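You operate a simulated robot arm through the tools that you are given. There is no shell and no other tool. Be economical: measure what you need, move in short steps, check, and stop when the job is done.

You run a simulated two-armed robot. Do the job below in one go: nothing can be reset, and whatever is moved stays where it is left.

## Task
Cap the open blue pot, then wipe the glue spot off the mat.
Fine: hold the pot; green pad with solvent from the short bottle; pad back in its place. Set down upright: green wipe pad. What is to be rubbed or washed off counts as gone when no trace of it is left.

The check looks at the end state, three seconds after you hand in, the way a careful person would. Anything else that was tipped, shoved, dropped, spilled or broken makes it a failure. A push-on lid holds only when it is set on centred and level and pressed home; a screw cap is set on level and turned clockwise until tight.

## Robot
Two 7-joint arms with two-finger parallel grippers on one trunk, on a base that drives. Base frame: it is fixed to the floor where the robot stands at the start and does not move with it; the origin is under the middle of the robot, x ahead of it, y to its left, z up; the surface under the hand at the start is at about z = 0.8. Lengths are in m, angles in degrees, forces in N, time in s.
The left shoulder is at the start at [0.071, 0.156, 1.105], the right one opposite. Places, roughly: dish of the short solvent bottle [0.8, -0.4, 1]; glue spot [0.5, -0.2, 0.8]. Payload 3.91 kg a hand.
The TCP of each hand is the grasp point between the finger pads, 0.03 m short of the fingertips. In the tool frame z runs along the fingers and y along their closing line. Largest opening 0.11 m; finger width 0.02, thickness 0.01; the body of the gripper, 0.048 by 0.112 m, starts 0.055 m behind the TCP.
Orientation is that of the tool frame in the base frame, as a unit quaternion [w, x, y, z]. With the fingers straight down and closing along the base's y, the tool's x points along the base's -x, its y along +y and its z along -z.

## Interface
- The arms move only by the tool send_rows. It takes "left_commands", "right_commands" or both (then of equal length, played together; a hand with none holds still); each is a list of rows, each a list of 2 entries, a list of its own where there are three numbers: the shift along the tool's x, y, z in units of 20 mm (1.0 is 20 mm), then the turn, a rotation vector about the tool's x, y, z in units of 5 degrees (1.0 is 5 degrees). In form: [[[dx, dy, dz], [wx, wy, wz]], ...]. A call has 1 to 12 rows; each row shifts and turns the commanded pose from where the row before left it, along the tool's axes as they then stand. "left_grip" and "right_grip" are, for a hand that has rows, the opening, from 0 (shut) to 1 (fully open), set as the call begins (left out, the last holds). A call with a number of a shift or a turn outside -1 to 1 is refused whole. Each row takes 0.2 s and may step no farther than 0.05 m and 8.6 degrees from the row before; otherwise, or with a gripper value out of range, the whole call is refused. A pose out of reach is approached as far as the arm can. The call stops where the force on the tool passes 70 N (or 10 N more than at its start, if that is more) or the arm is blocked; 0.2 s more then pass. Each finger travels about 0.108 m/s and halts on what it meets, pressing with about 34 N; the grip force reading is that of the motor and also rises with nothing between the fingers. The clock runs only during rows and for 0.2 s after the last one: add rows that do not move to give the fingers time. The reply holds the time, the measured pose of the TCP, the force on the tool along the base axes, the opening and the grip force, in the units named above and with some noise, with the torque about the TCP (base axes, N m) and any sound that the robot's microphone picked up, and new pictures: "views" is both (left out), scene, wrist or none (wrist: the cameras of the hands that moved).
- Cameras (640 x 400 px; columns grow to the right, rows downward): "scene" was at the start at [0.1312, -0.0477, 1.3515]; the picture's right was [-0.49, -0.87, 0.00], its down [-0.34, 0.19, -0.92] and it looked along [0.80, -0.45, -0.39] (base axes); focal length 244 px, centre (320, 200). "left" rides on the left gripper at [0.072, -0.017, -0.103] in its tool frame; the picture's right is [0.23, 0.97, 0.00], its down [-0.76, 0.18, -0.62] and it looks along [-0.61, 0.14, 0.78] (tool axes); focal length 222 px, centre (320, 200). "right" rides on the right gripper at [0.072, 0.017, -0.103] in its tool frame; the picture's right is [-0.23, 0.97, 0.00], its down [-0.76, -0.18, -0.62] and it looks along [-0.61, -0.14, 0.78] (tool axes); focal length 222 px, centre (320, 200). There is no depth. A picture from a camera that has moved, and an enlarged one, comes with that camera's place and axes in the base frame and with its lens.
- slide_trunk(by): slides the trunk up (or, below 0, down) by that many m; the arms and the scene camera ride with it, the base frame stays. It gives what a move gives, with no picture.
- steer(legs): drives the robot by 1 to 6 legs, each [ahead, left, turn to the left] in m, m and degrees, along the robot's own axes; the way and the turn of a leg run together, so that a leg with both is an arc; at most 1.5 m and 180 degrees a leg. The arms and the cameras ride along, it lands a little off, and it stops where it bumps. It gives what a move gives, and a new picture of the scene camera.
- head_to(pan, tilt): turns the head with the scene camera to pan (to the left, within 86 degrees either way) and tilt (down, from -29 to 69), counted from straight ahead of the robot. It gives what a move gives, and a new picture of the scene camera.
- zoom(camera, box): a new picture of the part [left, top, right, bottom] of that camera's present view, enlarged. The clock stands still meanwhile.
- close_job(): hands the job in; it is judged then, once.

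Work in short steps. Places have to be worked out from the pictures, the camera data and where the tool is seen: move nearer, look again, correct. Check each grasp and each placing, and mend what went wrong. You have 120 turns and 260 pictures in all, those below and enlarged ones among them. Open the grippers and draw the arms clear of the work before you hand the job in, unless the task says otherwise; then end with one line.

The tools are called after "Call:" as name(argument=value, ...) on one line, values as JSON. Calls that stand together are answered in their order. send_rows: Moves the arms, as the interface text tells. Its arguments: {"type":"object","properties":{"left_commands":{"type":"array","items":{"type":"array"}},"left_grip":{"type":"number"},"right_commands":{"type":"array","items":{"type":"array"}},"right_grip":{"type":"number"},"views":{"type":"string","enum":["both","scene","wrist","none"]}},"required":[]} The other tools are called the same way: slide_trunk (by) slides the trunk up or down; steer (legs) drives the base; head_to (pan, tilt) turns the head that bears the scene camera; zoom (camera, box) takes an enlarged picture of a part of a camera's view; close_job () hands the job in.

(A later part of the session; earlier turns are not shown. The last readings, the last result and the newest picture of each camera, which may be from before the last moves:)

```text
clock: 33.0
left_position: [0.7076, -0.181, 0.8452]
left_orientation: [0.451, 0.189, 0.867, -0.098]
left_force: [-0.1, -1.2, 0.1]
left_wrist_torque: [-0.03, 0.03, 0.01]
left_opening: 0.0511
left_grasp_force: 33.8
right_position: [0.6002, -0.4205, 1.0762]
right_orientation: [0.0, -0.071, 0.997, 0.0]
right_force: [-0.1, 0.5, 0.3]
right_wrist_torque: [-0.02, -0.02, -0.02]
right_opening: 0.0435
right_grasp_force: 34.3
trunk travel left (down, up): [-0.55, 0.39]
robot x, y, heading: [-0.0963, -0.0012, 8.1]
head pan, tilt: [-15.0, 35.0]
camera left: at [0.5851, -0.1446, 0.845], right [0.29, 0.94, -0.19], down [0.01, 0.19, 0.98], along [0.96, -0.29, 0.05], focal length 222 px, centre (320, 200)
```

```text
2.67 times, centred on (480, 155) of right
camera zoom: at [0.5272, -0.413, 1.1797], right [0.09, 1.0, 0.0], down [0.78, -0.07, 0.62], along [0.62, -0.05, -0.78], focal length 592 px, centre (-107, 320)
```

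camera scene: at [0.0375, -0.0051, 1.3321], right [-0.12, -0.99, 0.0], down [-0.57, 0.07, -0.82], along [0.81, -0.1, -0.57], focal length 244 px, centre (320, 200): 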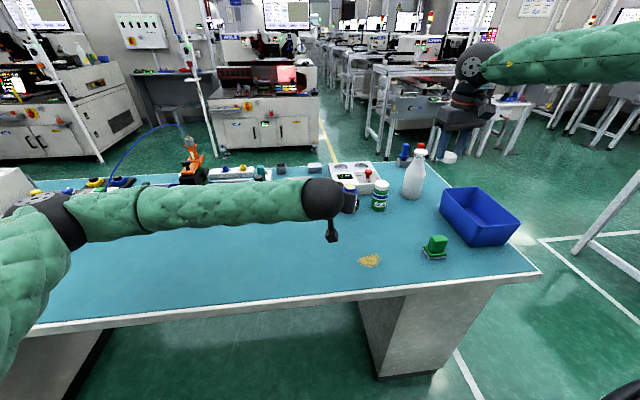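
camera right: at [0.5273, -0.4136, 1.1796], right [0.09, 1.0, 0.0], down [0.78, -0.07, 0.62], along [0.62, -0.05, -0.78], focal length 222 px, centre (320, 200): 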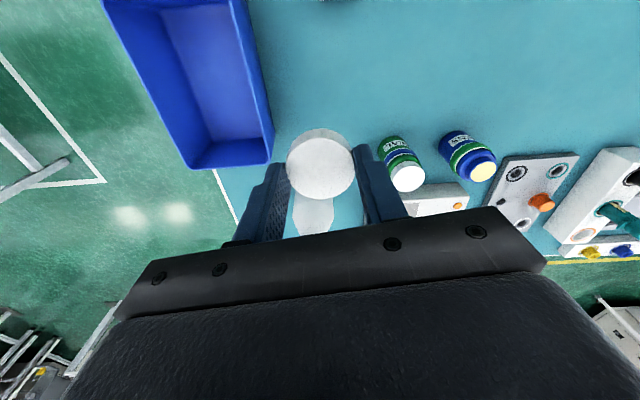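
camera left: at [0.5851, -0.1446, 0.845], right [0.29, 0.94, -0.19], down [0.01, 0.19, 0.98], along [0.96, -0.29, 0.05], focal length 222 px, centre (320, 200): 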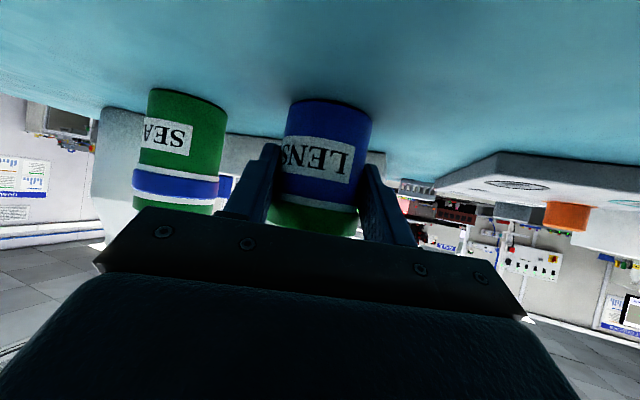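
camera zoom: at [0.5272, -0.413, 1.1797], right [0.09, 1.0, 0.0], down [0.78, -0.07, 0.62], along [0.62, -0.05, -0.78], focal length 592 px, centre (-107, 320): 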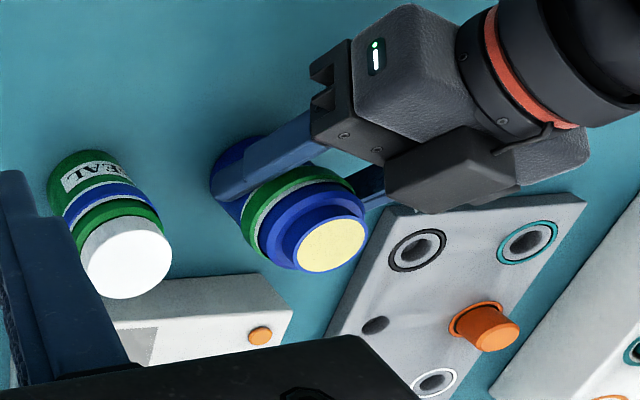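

Pot is held (0.051 m) with its neck at about [0.718,-0.185]. I bring the right hand nearer, lid still to one side, to measure the neck more closely.

Call:
send_rows(right_commands=[[[-0.572, 0.968, 0.4], [0, 0, 0]], [[-0.572, 0.968, 0.4], [0, 0, 0]], [[-0.572, 0.968, 0.4], [0, 0, 0]], [[-0.572, 0.968, 0.4], [0, 0, 0]], [[-0.572, 0.968, 0.4], [0, 0, 0]], [[-0.572, 0.968, 0.4], [0, 0, 0]], [[-0.572, 0.968, 0.4], [0, 0, 0]], [[0, 0, 0], [0, 0, 0]]], views="both")

```text
clock: 34.8
left_position: [0.7081, -0.1808, 0.8459]
left_orientation: [0.45, 0.191, 0.866, -0.099]
left_force: [0.1, -1.9, 0.3]
left_wrist_torque: [-0.07, 0.02, -0.03]
left_opening: 0.0508
left_grasp_force: 34.3
right_position: [0.6619, -0.2742, 1.0202]
right_orientation: [0.0, -0.071, 0.997, 0.0]
right_force: [-0.2, -0.6, 0.4]
right_wrist_torque: [0.03, 0.02, 0.0]
right_opening: 0.0438
right_grasp_force: 34.1
trunk travel left (down, up): [-0.55, 0.39]
robot x, y, heading: [-0.1034, -0.0012, 8.2]
head pan, tilt: [-15.0, 35.0]
camera scene: at [0.0376, -0.006, 1.3321], right [-0.12, -0.99, 0.0], down [-0.57, 0.07, -0.82], along [0.81, -0.1, -0.57], focal length 244 px, centre (320, 200)
camera right: at [0.5883, -0.2679, 1.124], right [0.09, 1.0, 0.0], down [0.78, -0.07, 0.62], along [0.62, -0.05, -0.78], focal length 222 px, centre (320, 200)
```

scene: 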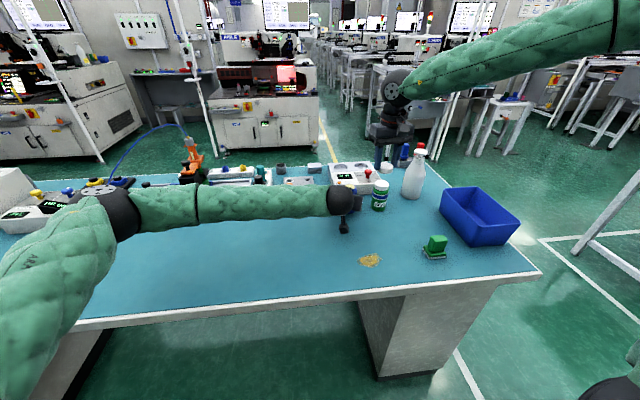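
right: 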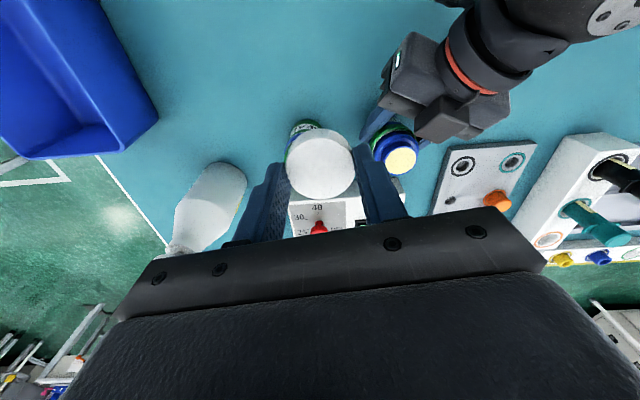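

Neck estimated at [0.7185,-0.1865]. I zoom in to measure both the lid and the neck precisely before moving over.

Call:
zoom(camera="right", box=[270, 100, 450, 212])

```text
3.56 times, centred on (360, 156) of right
camera zoom: at [0.5883, -0.2679, 1.124], right [0.09, 1.0, 0.0], down [0.78, -0.07, 0.62], along [0.62, -0.05, -0.78], focal length 790 px, centre (178, 356)
```

zoom: 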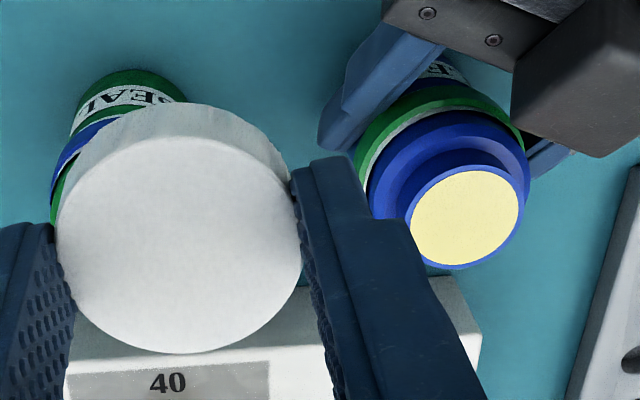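

The lid is centred in the grip and the neck measures about [0.7185,-0.1862]. I move above it at z≈1.0.

Call:
send_rows(right_commands=[[[-0.857, 0.988, 0.25], [0, 0, 0]], [[-0.857, 0.988, 0.25], [0, 0, 0]], [[-0.857, 0.988, 0.25], [0, 0, 0]], [[-0.857, 0.988, 0.25], [0, 0, 0]], [[0, 0, 0], [0, 0, 0]]], views="both")

Call:
zoom(camera="scene", box=[310, 130, 410, 220])

Call:
zoom(camera="left", box=[200, 60, 440, 260])

```text
clock: 36.0
left_position: [0.7076, -0.1822, 0.8458]
left_orientation: [0.451, 0.19, 0.866, -0.098]
left_force: [-0.1, -0.9, -0.1]
left_wrist_torque: [-0.09, 0.0, 0.0]
left_opening: 0.0509
left_grasp_force: 33.9
right_position: [0.7178, -0.1882, 1.0031]
right_orientation: [0.0, -0.071, 0.997, 0.001]
right_force: [0.5, 0.0, 0.4]
right_wrist_torque: [0.02, -0.01, 0.0]
right_opening: 0.0436
right_grasp_force: 34.3
trunk travel left (down, up): [-0.55, 0.39]
robot x, y, heading: [-0.0972, -0.0004, 8.1]
head pan, tilt: [-15.0, 35.0]
camera scene: at [0.0376, -0.006, 1.3321], right [-0.12, -0.99, 0.0], down [-0.57, 0.07, -0.82], along [0.81, -0.1, -0.57], focal length 244 px, centre (320, 200)
camera right: at [0.6447, -0.1807, 1.106], right [0.09, 1.0, 0.0], down [0.78, -0.07, 0.62], along [0.62, -0.05, -0.78], focal length 222 px, centre (320, 200)
```

scene: 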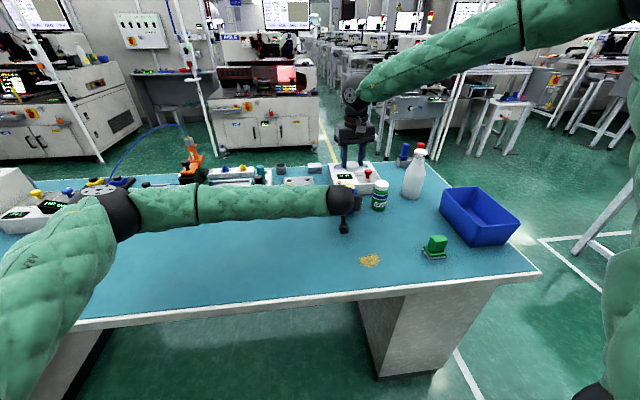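
right: 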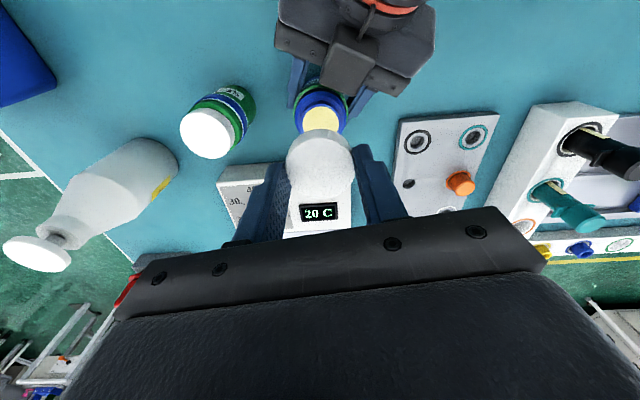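

```text
4.44 times, centred on (360, 175) of scene
camera zoom: at [0.0376, -0.006, 1.3321], right [-0.12, -0.99, 0.0], down [-0.57, 0.07, -0.82], along [0.81, -0.1, -0.57], focal length 1086 px, centre (142, 311)
```

zoom: 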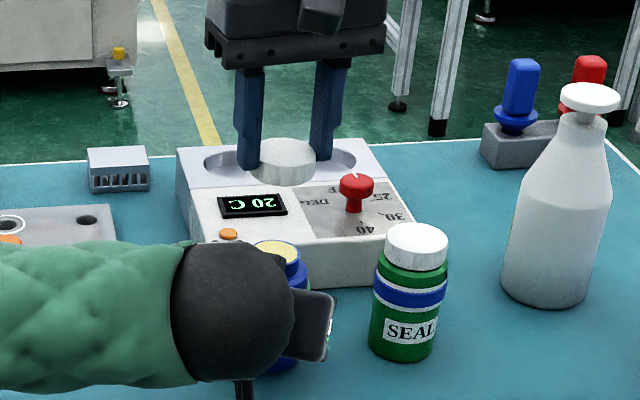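

```text
2.00 times, centred on (320, 160) of left
camera zoom: at [0.5851, -0.1448, 0.8451], right [0.29, 0.94, -0.19], down [0.01, 0.19, 0.98], along [0.96, -0.29, 0.05], focal length 444 px, centre (320, 280)
```

zoom: 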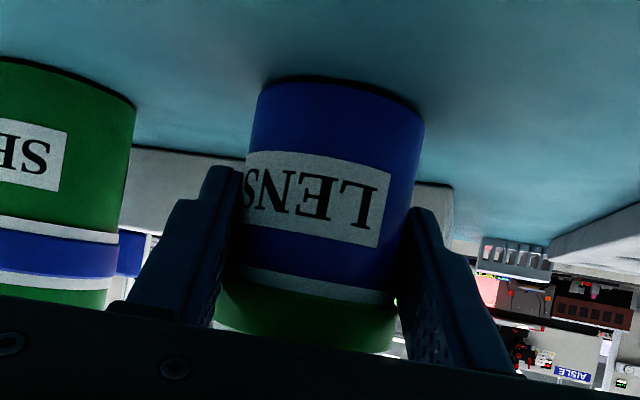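

Both scene and wrist views put the lid nearly over the neck. I zoom in the wrist view to measure the remaining offset.

Call:
zoom(camera="right", box=[270, 75, 380, 195])

```text
3.33 times, centred on (325, 135) of right
camera zoom: at [0.6447, -0.1807, 1.106], right [0.09, 1.0, 0.0], down [0.78, -0.07, 0.62], along [0.62, -0.05, -0.78], focal length 740 px, centre (303, 417)
```

zoom: 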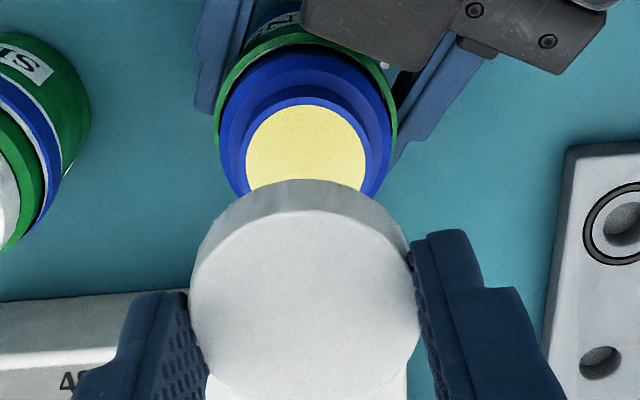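

Alignment is within about 1 mm. I descend until just above the rim, then in 2 mm steps watching the force.

Call:
send_rows(right_commands=[[[0, 0.03, 0.6], [0, 0, 0]], [[0, 0, 0.6], [0, 0, 0]], [[0, 0, 0.6], [0, 0, 0]], [[0, 0, 0.6], [0, 0, 0]], [[0, 0, 0], [0, 0, 0]]], views="wrist")

Call:
zoom(camera="scene", box=[310, 140, 410, 210])

```text
clock: 37.2
left_position: [0.707, -0.1808, 0.845]
left_orientation: [0.451, 0.19, 0.866, -0.099]
left_force: [1.4, 0.6, 0.3]
left_wrist_torque: [0.0, -0.04, 0.01]
left_opening: 0.051
left_grasp_force: 33.7
right_position: [0.7158, -0.1878, 0.9535]
right_orientation: [0.0, -0.071, 0.997, 0.001]
right_force: [-0.9, -0.6, 0.6]
right_wrist_torque: [0.0, -0.01, -0.02]
right_opening: 0.0435
right_grasp_force: 34.4
trunk travel left (down, up): [-0.55, 0.39]
robot x, y, heading: [-0.0964, -0.0018, 8.0]
head pan, tilt: [-15.0, 35.0]
camera right: at [0.6433, -0.18, 1.0563], right [0.09, 1.0, 0.0], down [0.78, -0.07, 0.62], along [0.62, -0.05, -0.78], focal length 222 px, centre (320, 200)
```

right: 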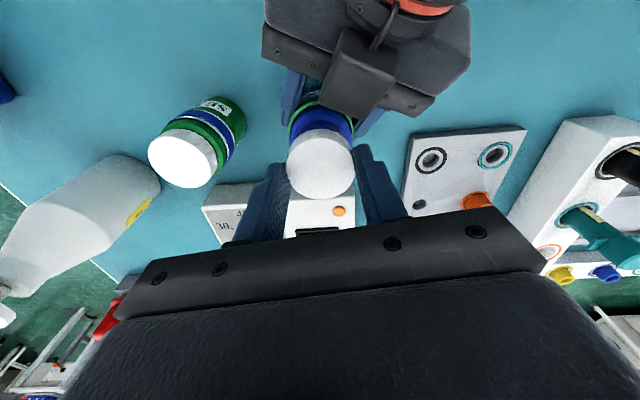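

```text
5.71 times, centred on (360, 175) of scene
camera zoom: at [0.0379, -0.0053, 1.3321], right [-0.12, -0.99, 0.0], down [-0.57, 0.07, -0.82], along [0.81, -0.1, -0.57], focal length 1396 px, centre (91, 343)
```

zoom: 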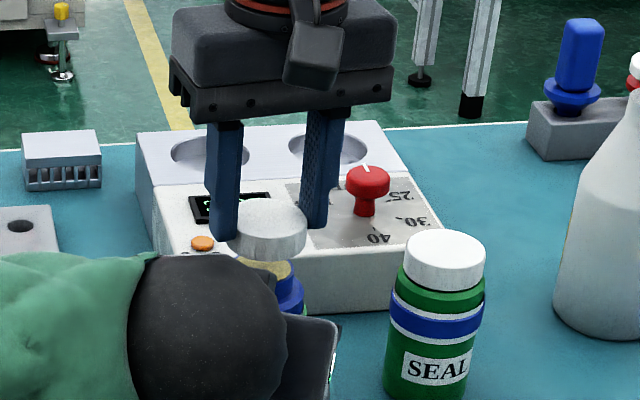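

Still aligned; now I lower in fine steps toward contact.

Call:
send_rows(right_commands=[[[0, 0, 0.15], [0, 0, 0]], [[0, 0, 0.15], [0, 0, 0]], [[0, 0, 0.15], [0, 0, 0]], [[0, 0, 0], [0, 0, 0]]], views="none")

Call:
send_rows(right_commands=[[[0, 0, 0.1], [0, 0, 0]], [[0, 0, 0.1], [0, 0, 0]], [[0, 0, 0], [0, 0, 0]]], views="none")

Call:
send_rows(right_commands=[[[0, 0, 0.1], [0, 0, 0]], [[0, 0, 0.1], [0, 0, 0]], [[0, 0, 0], [0, 0, 0]]], views="wrist")

```text
clock: 38.2
left_position: [0.7077, -0.1801, 0.846]
left_orientation: [0.451, 0.189, 0.866, -0.099]
left_force: [2.1, 1.0, 1.6]
left_wrist_torque: [-0.03, -0.07, 0.03]
left_opening: 0.0514
left_grasp_force: 34.1
right_position: [0.7148, -0.1868, 0.9444]
right_orientation: [0.0, -0.071, 0.997, 0.001]
right_force: [-0.8, 0.5, -0.3]
right_wrist_torque: [-0.01, 0.02, 0.0]
right_opening: 0.0434
right_grasp_force: 33.8
trunk travel left (down, up): [-0.55, 0.39]
robot x, y, heading: [-0.0977, 0.0006, 8.0]
head pan, tilt: [-15.0, 35.0]
```

```text
clock: 39.0
left_position: [0.7083, -0.1816, 0.8462]
left_orientation: [0.451, 0.19, 0.866, -0.099]
left_force: [1.5, 0.9, 1.3]
left_wrist_torque: [-0.07, -0.04, 0.04]
left_opening: 0.0512
left_grasp_force: 34.1
right_position: [0.7147, -0.1849, 0.9402]
right_orientation: [-0.001, -0.071, 0.997, 0.001]
right_force: [0.2, -0.6, -0.5]
right_wrist_torque: [0.02, -0.01, -0.02]
right_opening: 0.0436
right_grasp_force: 33.6
trunk travel left (down, up): [-0.55, 0.39]
robot x, y, heading: [-0.1034, -0.0026, 7.9]
head pan, tilt: [-15.0, 35.0]
```

```text
clock: 39.8
left_position: [0.7073, -0.1816, 0.8459]
left_orientation: [0.451, 0.189, 0.867, -0.098]
left_force: [2.0, 0.5, 1.3]
left_wrist_torque: [-0.02, -0.01, 0.05]
left_opening: 0.0509
left_grasp_force: 34.6
right_position: [0.7145, -0.1868, 0.9362]
right_orientation: [-0.001, -0.071, 0.997, 0.0]
right_force: [0.0, 0.5, 1.3]
right_wrist_torque: [0.0, -0.04, 0.01]
right_opening: 0.0433
right_grasp_force: 34.1
trunk travel left (down, up): [-0.55, 0.39]
robot x, y, heading: [-0.1017, 0.0033, 8.2]
head pan, tilt: [-15.0, 35.0]
camera right: at [0.6423, -0.1789, 1.0393], right [0.09, 1.0, 0.0], down [0.78, -0.07, 0.62], along [0.62, -0.05, -0.78], focal length 222 px, centre (320, 200)
```

right: 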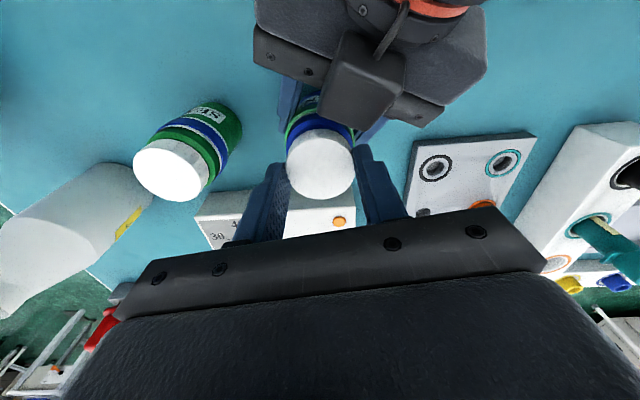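

x has drifted about 2–3 mm toward the robot during the descent. I zoom to see the relation to the neck before pressing.

Call:
zoom(camera="right", box=[270, 85, 370, 205])

Call:
zoom(camera="scene", box=[330, 150, 390, 210])

```text
3.33 times, centred on (320, 145) of right
camera zoom: at [0.6423, -0.1789, 1.0393], right [0.09, 1.0, 0.0], down [0.78, -0.07, 0.62], along [0.62, -0.05, -0.78], focal length 740 px, centre (320, 383)
```

zoom: 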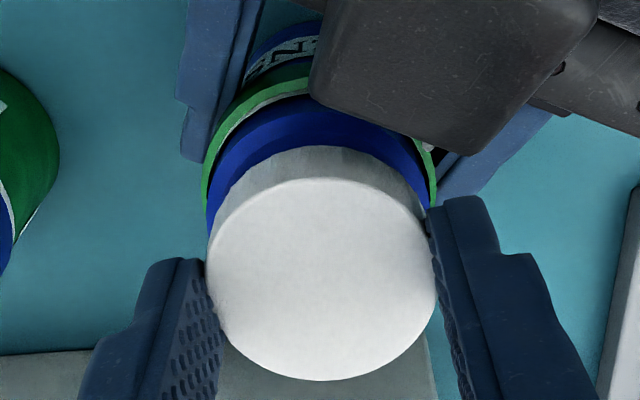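

```text
6.67 times, centred on (360, 180) of scene
camera zoom: at [0.0378, -0.0053, 1.3321], right [-0.12, -0.99, 0.0], down [-0.57, 0.07, -0.82], along [0.81, -0.1, -0.57], focal length 1629 px, centre (53, 333)
```

zoom: 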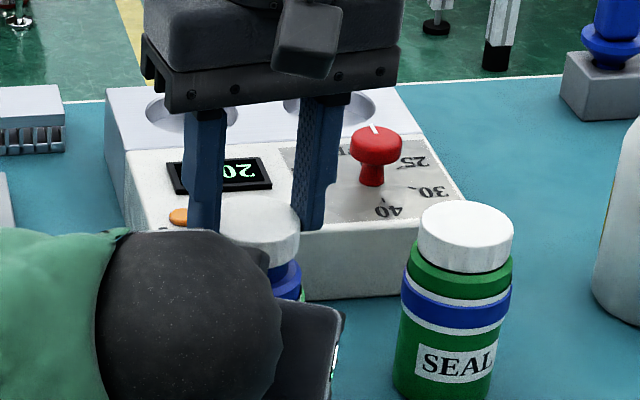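

I correct +2.5 mm in x, then continue down slowly.

Call:
send_rows(right_commands=[[[-0.125, 0, -0.05], [0, 0, 0]], [[0, 0, 0], [0, 0, 0]]], views="none")

Call:
send_rows(right_commands=[[[0, 0, 0.1], [0, 0, 0]], [[0, 0, 0.05], [0, 0, 0]], [[0, 0, 0], [0, 0, 0]]], views="none")

Call:
send_rows(right_commands=[[[0, 0, 0.1], [0, 0, 0]], [[0, 0, 0], [0, 0, 0]]], views="none")

Call:
send_rows(right_commands=[[[0, 0, 0.1], [0, 0, 0]], [[0, 0, 0], [0, 0, 0]]], views="wrist")

```text
clock: 40.4
left_position: [0.7076, -0.1805, 0.8458]
left_orientation: [0.451, 0.189, 0.866, -0.099]
left_force: [0.2, 0.1, 1.8]
left_wrist_torque: [-0.08, -0.04, -0.01]
left_opening: 0.0509
left_grasp_force: 33.8
right_position: [0.718, -0.1841, 0.9367]
right_orientation: [-0.001, -0.071, 0.997, 0.001]
right_force: [-0.3, 0.2, 0.6]
right_wrist_torque: [-0.03, 0.03, -0.01]
right_opening: 0.0433
right_grasp_force: 33.8
trunk travel left (down, up): [-0.55, 0.39]
robot x, y, heading: [-0.1002, -0.004, 8.1]
head pan, tilt: [-15.0, 35.0]
```

```text
clock: 41.2
left_position: [0.7077, -0.1798, 0.8447]
left_orientation: [0.451, 0.19, 0.867, -0.099]
left_force: [0.5, 0.8, 0.5]
left_wrist_torque: [-0.03, -0.02, 0.02]
left_opening: 0.0512
left_grasp_force: 33.9
right_position: [0.7188, -0.1838, 0.9344]
right_orientation: [-0.001, -0.071, 0.997, 0.001]
right_force: [-0.6, 0.2, 0.3]
right_wrist_torque: [0.02, 0.0, -0.01]
right_opening: 0.0434
right_grasp_force: 34.3
trunk travel left (down, up): [-0.55, 0.39]
robot x, y, heading: [-0.0995, 0.0017, 8.1]
head pan, tilt: [-15.0, 35.0]
```

```text
clock: 41.8
left_position: [0.707, -0.1811, 0.8455]
left_orientation: [0.451, 0.189, 0.866, -0.099]
left_force: [10.4, -4.3, -6.0]
left_wrist_torque: [-0.14, 0.17, 0.22]
left_opening: 0.0509
left_grasp_force: 33.7
right_position: [0.7182, -0.1851, 0.9341]
right_orientation: [0.001, -0.072, 0.997, 0.001]
right_force: [-5.7, -0.2, 17.7]
right_wrist_torque: [-0.26, 0.39, -0.06]
right_opening: 0.0434
right_grasp_force: 33.7
trunk travel left (down, up): [-0.55, 0.39]
robot x, y, heading: [-0.0999, -0.0015, 8.1]
head pan, tilt: [-15.0, 35.0]
```

```text
clock: 42.4
left_position: [0.706, -0.1801, 0.846]
left_orientation: [0.45, 0.191, 0.866, -0.099]
left_force: [13.1, -7.3, -13.9]
left_wrist_torque: [-0.02, -0.43, 0.17]
left_opening: 0.0511
left_grasp_force: 33.7
right_position: [0.7179, -0.1846, 0.932]
right_orientation: [0.002, -0.072, 0.997, 0.001]
right_force: [-1.2, 2.3, 36.8]
right_wrist_torque: [-0.31, 0.52, -0.01]
right_opening: 0.0439
right_grasp_force: 34.2
trunk travel left (down, up): [-0.55, 0.39]
robot x, y, heading: [-0.1007, -0.0029, 8.4]
head pan, tilt: [-15.0, 35.0]
camera right: at [0.6451, -0.178, 1.0351], right [0.09, 1.0, 0.0], down [0.78, -0.07, 0.62], along [0.62, -0.05, -0.78], focal length 222 px, centre (320, 200)
```

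right: 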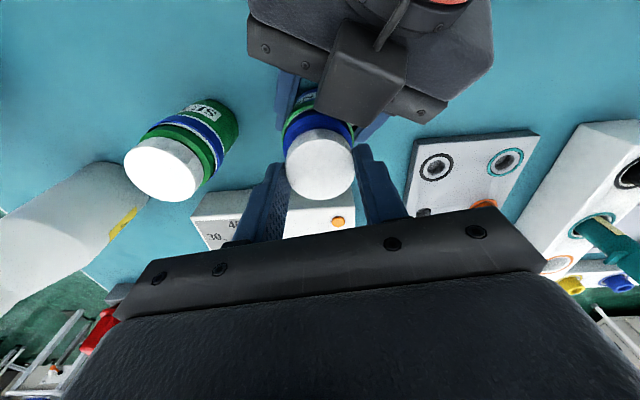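

Contact at z≈0.934, and the torque shows the lid edge landing on the rim at its −x,−y side. So the lid is too far +x/+y; I lift 5 mm, shift back, and retry.

Call:
send_rows(right_commands=[[[0, 0, -0.25], [0, 0, 0]], [[0.135, -0.055, 0], [0, 0, 0]], [[0, 0, 0], [0, 0, 0]]], views="none")

Call:
send_rows(right_commands=[[[0, 0, 0.1], [0, 0, 0]], [[0, 0, 0.1], [0, 0, 0]], [[0, 0, 0], [0, 0, 0]]], views="none")

Call:
send_rows(right_commands=[[[0, 0, 0.1], [0, 0, 0]], [[0, 0, 0], [0, 0, 0]]], views="none")

```text
clock: 43.2
left_position: [0.7078, -0.1824, 0.8456]
left_orientation: [0.45, 0.189, 0.867, -0.099]
left_force: [-5.5, -3.6, 7.0]
left_wrist_torque: [-0.29, 0.35, 0.04]
left_opening: 0.0512
left_grasp_force: 33.9
right_position: [0.7142, -0.1866, 0.9339]
right_orientation: [-0.002, -0.07, 0.998, 0.0]
right_force: [-0.9, -0.2, 0.2]
right_wrist_torque: [-0.03, -0.04, 0.03]
right_opening: 0.0435
right_grasp_force: 33.3
trunk travel left (down, up): [-0.55, 0.39]
robot x, y, heading: [-0.0969, 0.001, 8.1]
head pan, tilt: [-15.0, 35.0]
```

```text
clock: 44.0
left_position: [0.708, -0.181, 0.8461]
left_orientation: [0.451, 0.19, 0.867, -0.098]
left_force: [20.4, -6.0, -8.4]
left_wrist_torque: [-0.13, 0.72, -0.07]
left_opening: 0.0509
left_grasp_force: 33.9
right_position: [0.7148, -0.1854, 0.9338]
right_orientation: [0.002, -0.071, 0.997, 0.001]
right_force: [-4.9, 1.9, 32.1]
right_wrist_torque: [0.4, -0.4, 0.07]
right_opening: 0.0433
right_grasp_force: 34.1
trunk travel left (down, up): [-0.55, 0.39]
robot x, y, heading: [-0.1003, 0.0001, 8.5]
head pan, tilt: [-15.0, 35.0]
```

```text
clock: 44.6
left_position: [0.707, -0.181, 0.8467]
left_orientation: [0.451, 0.19, 0.866, -0.099]
left_force: [18.4, -0.8, -11.2]
left_wrist_torque: [0.05, 0.39, -0.09]
left_opening: 0.051
left_grasp_force: 34.1
right_position: [0.7155, -0.1858, 0.9296]
right_orientation: [0.001, -0.071, 0.997, 0.001]
right_force: [-0.6, -0.7, 36.3]
right_wrist_torque: [0.24, -0.7, 0.01]
right_opening: 0.0435
right_grasp_force: 34.1
trunk travel left (down, up): [-0.55, 0.39]
robot x, y, heading: [-0.1018, 0.0001, 8.3]
head pan, tilt: [-15.0, 35.0]
```

Now the contact is on the +x side, so the true centre is about midway. I lift, move half back and check how the lid sits in the grip.

Call:
send_rows(right_commands=[[[0, 0, -0.4], [0, 0, 0]], [[0, 0, 0], [0, 0, 0]]], views="none")

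Call:
zoom(camera="right", box=[270, 85, 370, 205])

Call:
zoom(camera="scene", box=[330, 150, 390, 210])

```text
clock: 45.2
left_position: [0.7069, -0.1812, 0.8456]
left_orientation: [0.451, 0.19, 0.866, -0.099]
left_force: [-1.7, 0.2, -0.9]
left_wrist_torque: [-0.02, 0.05, 0.02]
left_opening: 0.051
left_grasp_force: 34.2
right_position: [0.7149, -0.1882, 0.9356]
right_orientation: [-0.002, -0.071, 0.997, 0.0]
right_force: [-0.1, -0.2, -0.8]
right_wrist_torque: [0.0, 0.07, -0.01]
right_opening: 0.0432
right_grasp_force: 34.2
trunk travel left (down, up): [-0.55, 0.39]
robot x, y, heading: [-0.1005, 0.0011, 8.3]
head pan, tilt: [-15.0, 35.0]
```

```text
3.33 times, centred on (320, 145) of right
camera zoom: at [0.6424, -0.1807, 1.0394], right [0.09, 1.0, 0.0], down [0.78, -0.07, 0.62], along [0.62, -0.05, -0.78], focal length 740 px, centre (320, 383)
```

zoom: 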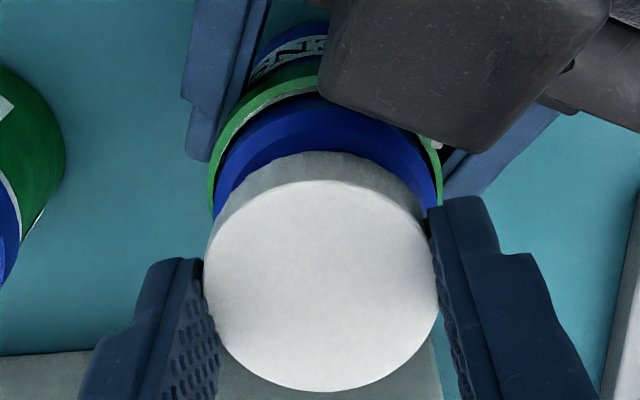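

```text
6.67 times, centred on (360, 180) of scene
camera zoom: at [0.0378, -0.0051, 1.3319], right [-0.12, -0.99, 0.0], down [-0.57, 0.07, -0.82], along [0.81, -0.1, -0.57], focal length 1629 px, centre (53, 333)
```

zoom: 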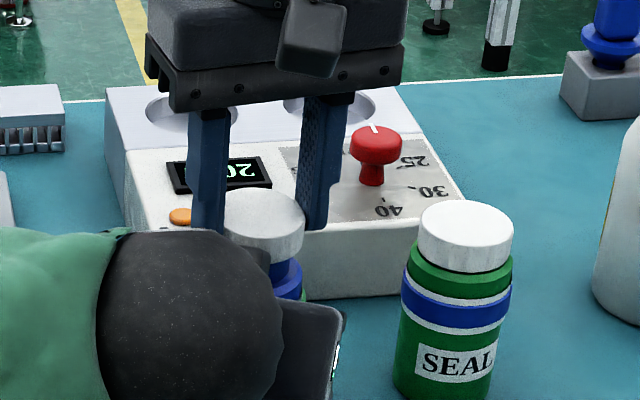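

The lid slid up about 3 mm in the grip but is still level. I shift half-way back (+1.3 mm x, +0.5 mm y) and try again.

Call:
send_rows(right_commands=[[[-0.066, 0.016, 0], [0, 0, 0]], [[0, 0, 0], [0, 0, 0]]], views="none")

Call:
send_rows(right_commands=[[[0, 0, 0.1], [0, 0, 0]], [[0, 0, 0.1], [0, 0, 0]], [[0, 0, 0], [0, 0, 0]]], views="none")

Call:
send_rows(right_commands=[[[0, 0, 0.1], [0, 0, 0]], [[0, 0, 0], [0, 0, 0]]], views="none")

```text
clock: 45.8
left_position: [0.707, -0.1804, 0.845]
left_orientation: [0.452, 0.189, 0.866, -0.099]
left_force: [-1.1, -1.3, -0.2]
left_wrist_torque: [-0.04, 0.09, 0.04]
left_opening: 0.0511
left_grasp_force: 33.4
right_position: [0.7168, -0.186, 0.9367]
right_orientation: [-0.001, -0.072, 0.997, 0.001]
right_force: [-0.3, 0.7, 0.6]
right_wrist_torque: [0.0, -0.03, 0.0]
right_opening: 0.0433
right_grasp_force: 34.0
trunk travel left (down, up): [-0.55, 0.39]
robot x, y, heading: [-0.1007, 0.0005, 8.2]
head pan, tilt: [-15.0, 35.0]
```

```text
clock: 46.6
left_position: [0.7071, -0.1825, 0.8452]
left_orientation: [0.451, 0.19, 0.866, -0.099]
left_force: [0.0, -1.7, 1.0]
left_wrist_torque: [-0.05, 0.11, 0.06]
left_opening: 0.051
left_grasp_force: 34.0
right_position: [0.7169, -0.1859, 0.9336]
right_orientation: [0.0, -0.072, 0.997, 0.001]
right_force: [0.5, 0.3, 0.3]
right_wrist_torque: [0.01, -0.02, 0.0]
right_opening: 0.0434
right_grasp_force: 34.1
trunk travel left (down, up): [-0.55, 0.39]
robot x, y, heading: [-0.1014, -0.0026, 8.2]
head pan, tilt: [-15.0, 35.0]
```

```text
clock: 47.2
left_position: [0.7082, -0.1817, 0.8459]
left_orientation: [0.451, 0.19, 0.866, -0.099]
left_force: [-0.5, -2.0, 1.4]
left_wrist_torque: [-0.07, 0.07, 0.03]
left_opening: 0.051
left_grasp_force: 34.4
right_position: [0.7176, -0.1861, 0.9322]
right_orientation: [0.0, -0.072, 0.997, 0.001]
right_force: [0.5, -0.1, 0.0]
right_wrist_torque: [-0.01, 0.0, -0.02]
right_opening: 0.0432
right_grasp_force: 33.9
trunk travel left (down, up): [-0.55, 0.39]
robot x, y, heading: [-0.0997, 0.0023, 8.0]
head pan, tilt: [-15.0, 35.0]
```

No contact yet at z≈0.932; I continue in 2 mm steps.

Call:
send_rows(right_commands=[[[0, 0, 0.1], [0, 0, 0]], [[0, 0, 0], [0, 0, 0]]], views="none")

Call:
send_rows(right_commands=[[[0, 0, 0.1], [0, 0, 0]], [[0, 0, 0], [0, 0, 0]]], views="none")

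Call:
send_rows(right_commands=[[[0, 0, 0.1], [0, 0, 0]], [[0, 0, 0], [0, 0, 0]]], views="none")

```text
clock: 47.8
left_position: [0.708, -0.1803, 0.8464]
left_orientation: [0.451, 0.19, 0.867, -0.099]
left_force: [0.3, -1.1, 1.7]
left_wrist_torque: [-0.07, 0.07, 0.03]
left_opening: 0.0511
left_grasp_force: 33.9
right_position: [0.7163, -0.1857, 0.9298]
right_orientation: [-0.001, -0.072, 0.997, 0.001]
right_force: [0.0, 0.2, -0.7]
right_wrist_torque: [-0.01, -0.01, 0.01]
right_opening: 0.0434
right_grasp_force: 34.1
trunk travel left (down, up): [-0.55, 0.39]
robot x, y, heading: [-0.1004, 0.0033, 8.2]
head pan, tilt: [-15.0, 35.0]
```

```text
clock: 48.4
left_position: [0.7076, -0.1801, 0.8455]
left_orientation: [0.451, 0.189, 0.867, -0.098]
left_force: [0.2, -1.9, 1.8]
left_wrist_torque: [-0.06, 0.06, 0.01]
left_opening: 0.0511
left_grasp_force: 34.1
right_position: [0.717, -0.1857, 0.9285]
right_orientation: [0.001, -0.072, 0.997, 0.001]
right_force: [0.6, 0.1, -0.5]
right_wrist_torque: [0.0, 0.03, 0.02]
right_opening: 0.0434
right_grasp_force: 33.2
trunk travel left (down, up): [-0.55, 0.39]
robot x, y, heading: [-0.1001, 0.0038, 8.1]
head pan, tilt: [-15.0, 35.0]
```

```text
clock: 49.0
left_position: [0.7077, -0.1814, 0.8453]
left_orientation: [0.451, 0.19, 0.866, -0.099]
left_force: [-0.9, -1.1, 1.8]
left_wrist_torque: [-0.07, -0.07, -0.02]
left_opening: 0.0508
left_grasp_force: 34.0
right_position: [0.7161, -0.1867, 0.9257]
right_orientation: [0.0, -0.071, 0.997, 0.0]
right_force: [2.2, -0.5, 0.5]
right_wrist_torque: [0.0, -0.12, -0.03]
right_opening: 0.0433
right_grasp_force: 33.5
trunk travel left (down, up): [-0.55, 0.39]
robot x, y, heading: [-0.1037, 0.0004, 8.1]
head pan, tilt: [-15.0, 35.0]
```

The lid has passed the rim (now 5 mm below the earlier contact height) with little force: it is on the neck. I continue down.

Call:
send_rows(right_commands=[[[0, 0, 0.1], [0, 0, 0]], [[0, 0, 0], [0, 0, 0]]], views="none")

Call:
send_rows(right_commands=[[[0, 0, 0.1], [0, 0, 0]], [[0, 0, 0], [0, 0, 0]]], views="none")

Call:
send_rows(right_commands=[[[0, 0, 0.1], [0, 0, 0]], [[0, 0, 0], [0, 0, 0]]], views="wrist")

```text
clock: 49.6
left_position: [0.7095, -0.1819, 0.8461]
left_orientation: [0.451, 0.19, 0.866, -0.099]
left_force: [1.0, -0.8, 2.5]
left_wrist_torque: [-0.05, 0.11, 0.01]
left_opening: 0.0515
left_grasp_force: 33.8
right_position: [0.7159, -0.1854, 0.9241]
right_orientation: [0.0, -0.072, 0.997, 0.001]
right_force: [-0.3, 0.0, -0.6]
right_wrist_torque: [0.0, 0.03, 0.0]
right_opening: 0.0437
right_grasp_force: 33.6
trunk travel left (down, up): [-0.55, 0.39]
robot x, y, heading: [-0.1023, -0.0031, 8.1]
head pan, tilt: [-15.0, 35.0]
```

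```text
clock: 50.2
left_position: [0.7073, -0.1804, 0.8453]
left_orientation: [0.451, 0.19, 0.866, -0.099]
left_force: [1.3, 1.5, 0.4]
left_wrist_torque: [-0.23, -0.11, 0.15]
left_opening: 0.051
left_grasp_force: 34.0
right_position: [0.717, -0.1855, 0.9222]
right_orientation: [0.001, -0.07, 0.998, 0.001]
right_force: [-1.5, -6.0, 6.1]
right_wrist_torque: [-0.38, 0.43, -0.07]
right_opening: 0.0433
right_grasp_force: 34.1
trunk travel left (down, up): [-0.55, 0.39]
robot x, y, heading: [-0.0977, 0.0019, 8.0]
head pan, tilt: [-15.0, 35.0]
```

```text
clock: 50.8
left_position: [0.7077, -0.1817, 0.8453]
left_orientation: [0.451, 0.19, 0.866, -0.1]
left_force: [16.8, -5.5, -10.8]
left_wrist_torque: [-0.16, 0.6, 0.16]
left_opening: 0.0509
left_grasp_force: 34.0
right_position: [0.7166, -0.1857, 0.9214]
right_orientation: [0.002, -0.071, 0.997, 0.001]
right_force: [-8.6, -0.9, 32.3]
right_wrist_torque: [-0.13, 0.39, -0.04]
right_opening: 0.0433
right_grasp_force: 33.6
trunk travel left (down, up): [-0.55, 0.39]
robot x, y, heading: [-0.0997, 0.0004, 8.0]
head pan, tilt: [-15.0, 35.0]
camera right: at [0.6439, -0.1796, 1.0244], right [0.09, 1.0, 0.0], down [0.78, -0.07, 0.62], along [0.62, -0.05, -0.78], focal length 222 px, centre (320, 200)
```

right: 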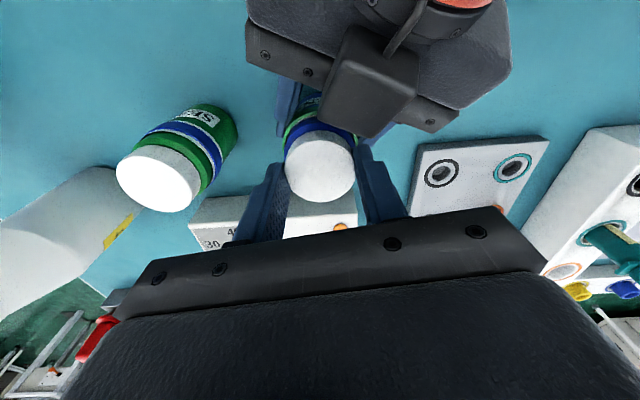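

The lid now bears at z≈0.921 with 32 N. I zoom to see whether it is fully down or needs pressing or turning.

Call:
zoom(camera="right", box=[270, 85, 370, 205])

Call:
zoom(camera="scene", box=[340, 170, 400, 210])

```text
3.33 times, centred on (320, 145) of right
camera zoom: at [0.6439, -0.1796, 1.0244], right [0.09, 1.0, 0.0], down [0.78, -0.07, 0.62], along [0.62, -0.05, -0.78], focal length 740 px, centre (320, 383)
```

zoom: 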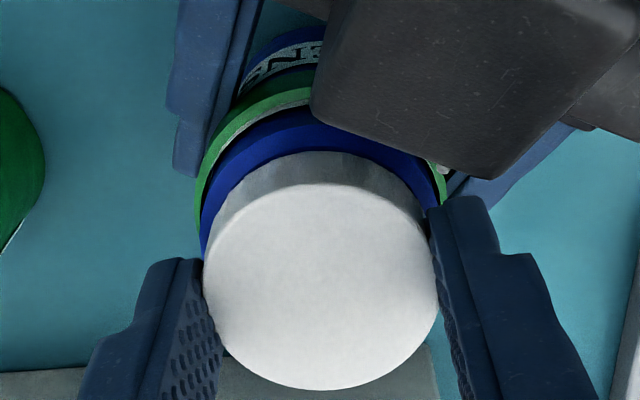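

```text
10.00 times, centred on (370, 190) of scene
camera zoom: at [0.0369, -0.0056, 1.3324], right [-0.12, -0.99, 0.0], down [-0.57, 0.07, -0.82], along [0.81, -0.1, -0.57], focal length 2443 px, centre (-180, 300)
```

zoom: 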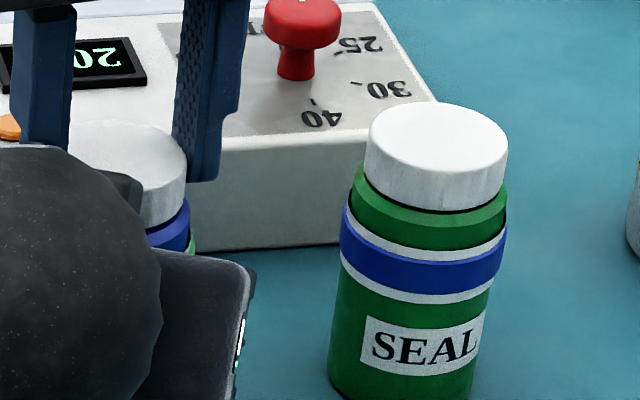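

The lid looks down near the shoulder, similar in height to the SEAL pot. I test by turning 15° clockwise to see whether it behaves as a screw cap.

Call:
send_rows(right_commands=[[[0, 0, -0.06], [0, 0, 0.5]], [[0, 0, 0], [0, 0, 1]], [[0, 0, 0], [0, 0, 1]], [[0, 0, 0], [0, 0, 0.5]], [[0, 0, 0], [0, 0, 0]]], views="none")

```text
clock: 52.0
left_position: [0.7079, -0.1792, 0.8446]
left_orientation: [0.451, 0.19, 0.866, -0.099]
left_force: [6.4, 2.0, -10.2]
left_wrist_torque: [0.08, 0.11, -0.02]
left_opening: 0.0509
left_grasp_force: 34.3
right_position: [0.716, -0.1854, 0.9212]
right_orientation: [0.0, 0.06, 0.998, 0.001]
right_force: [1.1, -2.1, 26.1]
right_wrist_torque: [-0.05, -0.22, 0.0]
right_opening: 0.0431
right_grasp_force: 35.1
trunk travel left (down, up): [-0.55, 0.39]
robot x, y, heading: [-0.0969, 0.0001, 8.1]
head pan, tilt: [-15.0, 35.0]
```

No turning torque yet. I turn another 45° to see whether it bites or sinks.

Call:
send_rows(right_commands=[[[0, 0, 0], [0, 0, 1]], [[0, 0, 0], [0, 0, 1]], [[0, 0, 0], [0, 0, 1]], [[0, 0, 0], [0, 0, 1]], [[0, 0, 0], [0, 0, 1]], [[0, 0, 0], [0, 0, 1]], [[0, 0, 0], [0, 0, 1]], [[0, 0, 0], [0, 0, 1]], [[0, 0, 0], [0, 0, 1]]], views="wrist")

Call:
zoom(camera="right", box=[240, 75, 400, 205])

```text
clock: 54.0
left_position: [0.7071, -0.1807, 0.846]
left_orientation: [0.451, 0.19, 0.866, -0.1]
left_force: [-20.4, 3.5, -3.9]
left_wrist_torque: [0.26, -0.47, -0.22]
left_opening: 0.0511
left_grasp_force: 34.3
right_position: [0.7154, -0.1853, 0.9194]
right_orientation: [0.0, 0.438, 0.899, 0.0]
right_force: [18.9, 1.7, 11.8]
right_wrist_torque: [0.26, -0.77, 0.01]
right_opening: 0.0435
right_grasp_force: 34.2
trunk travel left (down, up): [-0.55, 0.39]
robot x, y, heading: [-0.1014, 0.0013, 7.9]
head pan, tilt: [-15.0, 35.0]
camera right: at [0.6863, -0.1176, 1.0236], right [0.91, 0.42, 0.0], down [0.33, -0.71, 0.62], along [0.26, -0.56, -0.78], focal length 222 px, centre (320, 200)
```

right: 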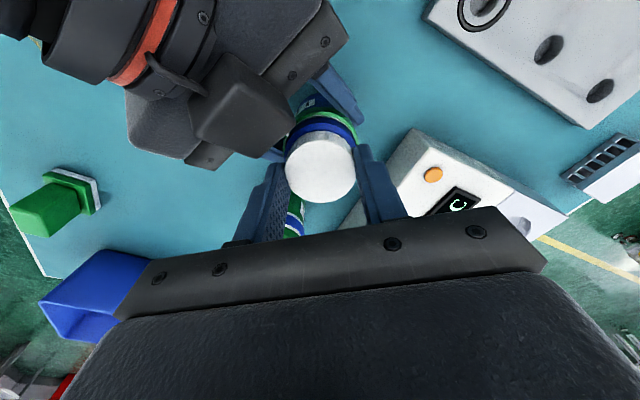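

```text
3.08 times, centred on (320, 140) of right
camera zoom: at [0.6863, -0.1176, 1.0236], right [0.91, 0.42, 0.0], down [0.33, -0.71, 0.62], along [0.26, -0.56, -0.78], focal length 684 px, centre (320, 385)
```

zoom: 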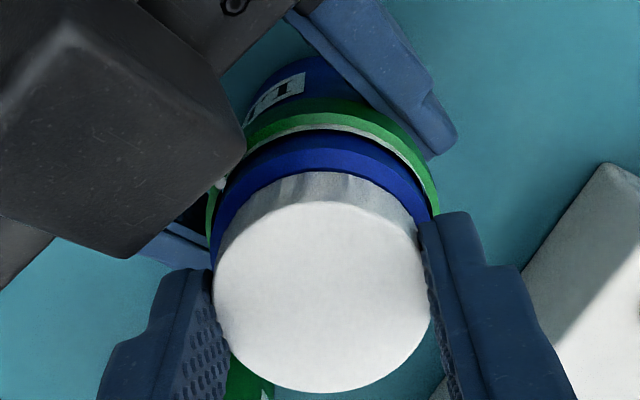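

It sank slightly and the press force fell, which suggests a screw thread. I release, rotate back counter-clockwise and grip again for a longer clockwise stroke.

Call:
send_rows(right_commands=[[[0, 0, 0], [0, 0, 0]], [[0, 0, 0], [0, 0, 0]], [[0, 0, 0], [0, 0, 0]]], right_grip=0.55, views="wrist")

Call:
zoom(camera="right", box=[240, 75, 400, 205])

Call:
zoom(camera="scene", box=[340, 170, 400, 210])

```text
clock: 54.8
left_position: [0.7075, -0.1809, 0.8453]
left_orientation: [0.451, 0.19, 0.867, -0.099]
left_force: [1.2, -0.8, -0.2]
left_wrist_torque: [0.0, -0.02, 0.02]
left_opening: 0.051
left_grasp_force: 33.9
right_position: [0.7151, -0.1866, 0.9193]
right_orientation: [0.0, 0.437, 0.9, 0.0]
right_force: [0.1, 0.9, 0.7]
right_wrist_torque: [-0.02, -0.02, -0.04]
right_opening: 0.0606
right_grasp_force: 0.1
trunk travel left (down, up): [-0.55, 0.39]
robot x, y, heading: [-0.1007, 0.0005, 8.2]
head pan, tilt: [-15.0, 35.0]
camera right: at [0.6865, -0.1182, 1.0229], right [0.91, 0.42, 0.0], down [0.33, -0.71, 0.62], along [0.26, -0.56, -0.78], focal length 222 px, centre (320, 200)
```

right: 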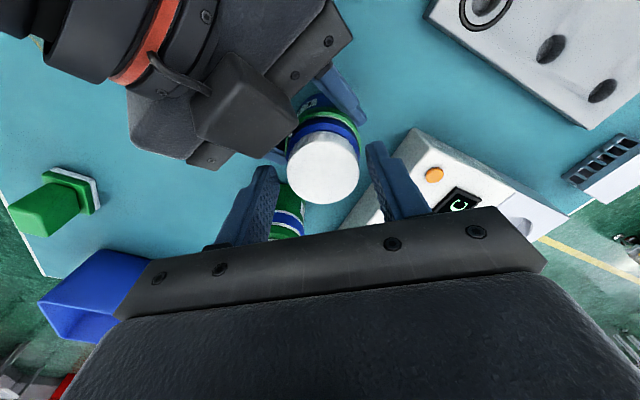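

```text
3.08 times, centred on (320, 140) of right
camera zoom: at [0.6865, -0.1182, 1.0229], right [0.91, 0.42, 0.0], down [0.33, -0.71, 0.62], along [0.26, -0.56, -0.78], focal length 684 px, centre (320, 385)
```

zoom: 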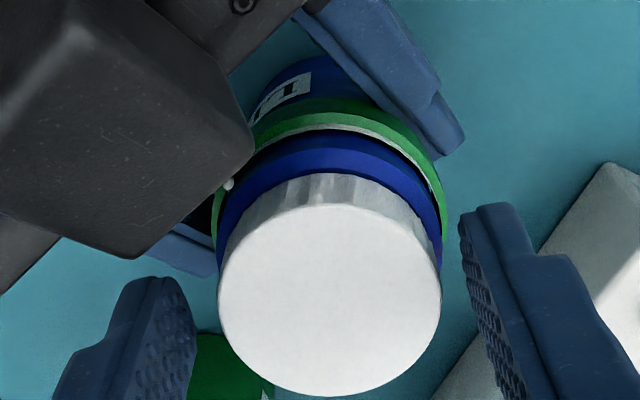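

```text
10.00 times, centred on (370, 190) of scene
camera zoom: at [0.0379, -0.0054, 1.3321], right [-0.12, -0.99, 0.0], down [-0.57, 0.07, -0.82], along [0.81, -0.1, -0.57], focal length 2443 px, centre (-180, 300)
```

zoom: 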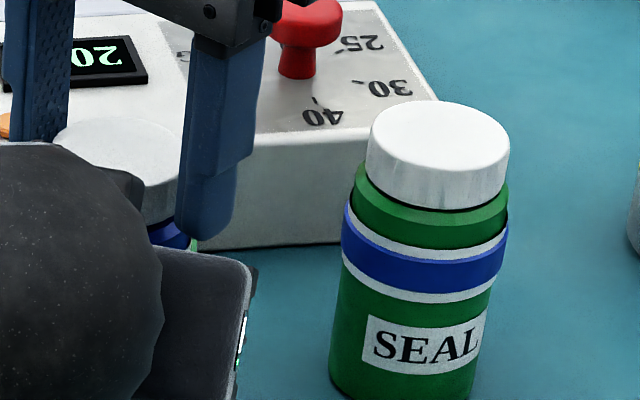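

The lid is sitting level. I rotate the open hand 85° counter-clockwise around it for the next stroke.

Call:
send_rows(right_commands=[[[0, 0, 0], [0, 0, -1]], [[0, 0, 0], [0, 0, -1]], [[0, 0, 0], [0, 0, -1]], [[0, 0, 0], [0, 0, -1]], [[0, 0, 0], [0, 0, -1]], [[0, 0, 0], [0, 0, -1]], [[0, 0, 0], [0, 0, -1]], [[0, 0, 0], [0, 0, -1]], [[0, 0, 0], [0, 0, -1]], [[0, 0, 0], [0, 0, -1]], [[0, 0, 0], [0, 0, -1]], [[0, 0, 0], [0, 0, -1]]], views="none")

Call:
send_rows(right_commands=[[[0, 0, 0], [0, 0, -1]], [[0, 0, 0], [0, 0, -1]], [[0, 0, 0], [0, 0, -1]], [[0, 0, 0], [0, 0, -1]], [[0, 0, 0], [0, 0, -1]], [[0, 0, 0], [0, 0, 0]]], views="wrist")

Call:
zoom(camera="right", box=[240, 75, 400, 205])

```text
clock: 57.4
left_position: [0.709, -0.1813, 0.8454]
left_orientation: [0.45, 0.19, 0.867, -0.099]
left_force: [4.6, 0.0, 6.0]
left_wrist_torque: [-0.02, -0.02, 0.01]
left_opening: 0.0511
left_grasp_force: 33.7
right_position: [0.7176, -0.1859, 0.9192]
right_orientation: [0.0, -0.072, 0.997, 0.001]
right_force: [-0.7, 0.7, -0.6]
right_wrist_torque: [-0.02, 0.01, -0.01]
right_opening: 0.0606
right_grasp_force: 0.1
trunk travel left (down, up): [-0.55, 0.39]
robot x, y, heading: [-0.1023, -0.0033, 8.2]
head pan, tilt: [-15.0, 35.0]
```

```text
clock: 58.8
left_position: [0.7036, -0.1848, 0.8457]
left_orientation: [0.45, 0.193, 0.866, -0.101]
left_force: [-42.6, -29.5, 13.1]
left_wrist_torque: [2.39, -2.77, 1.49]
left_opening: 0.0509
left_grasp_force: 34.0
right_position: [0.7182, -0.1858, 0.9207]
right_orientation: [0.002, -0.285, 0.958, 0.001]
right_force: [41.3, 28.8, -13.8]
right_wrist_torque: [-0.28, -0.49, -1.91]
right_opening: 0.0612
right_grasp_force: 0.7
trunk travel left (down, up): [-0.55, 0.39]
robot x, y, heading: [-0.0993, 0.0009, 8.2]
head pan, tilt: [-15.0, 35.0]
camera right: at [0.6489, -0.212, 1.0237], right [-0.34, 0.94, 0.0], down [0.73, 0.27, 0.63], along [0.59, 0.22, -0.78], focal length 222 px, centre (320, 200)
```

right: 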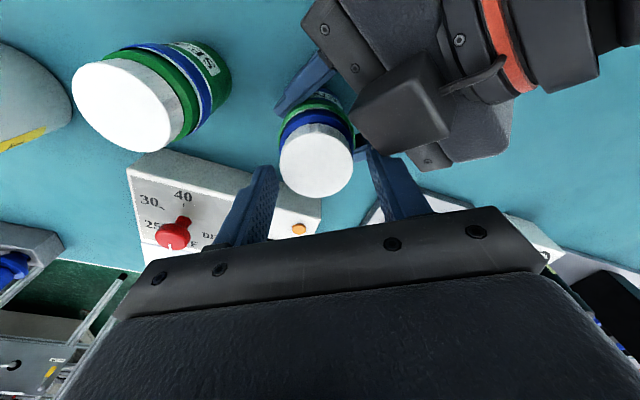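

```text
3.08 times, centred on (320, 140) of right
camera zoom: at [0.6489, -0.212, 1.0237], right [-0.34, 0.94, 0.0], down [0.73, 0.27, 0.63], along [0.59, 0.22, -0.78], focal length 684 px, centre (320, 385)
```

zoom: 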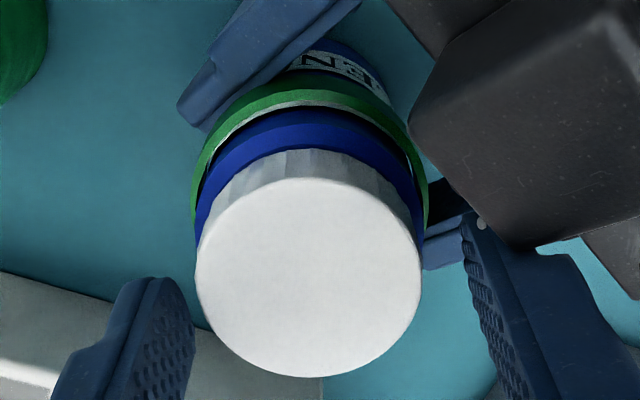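

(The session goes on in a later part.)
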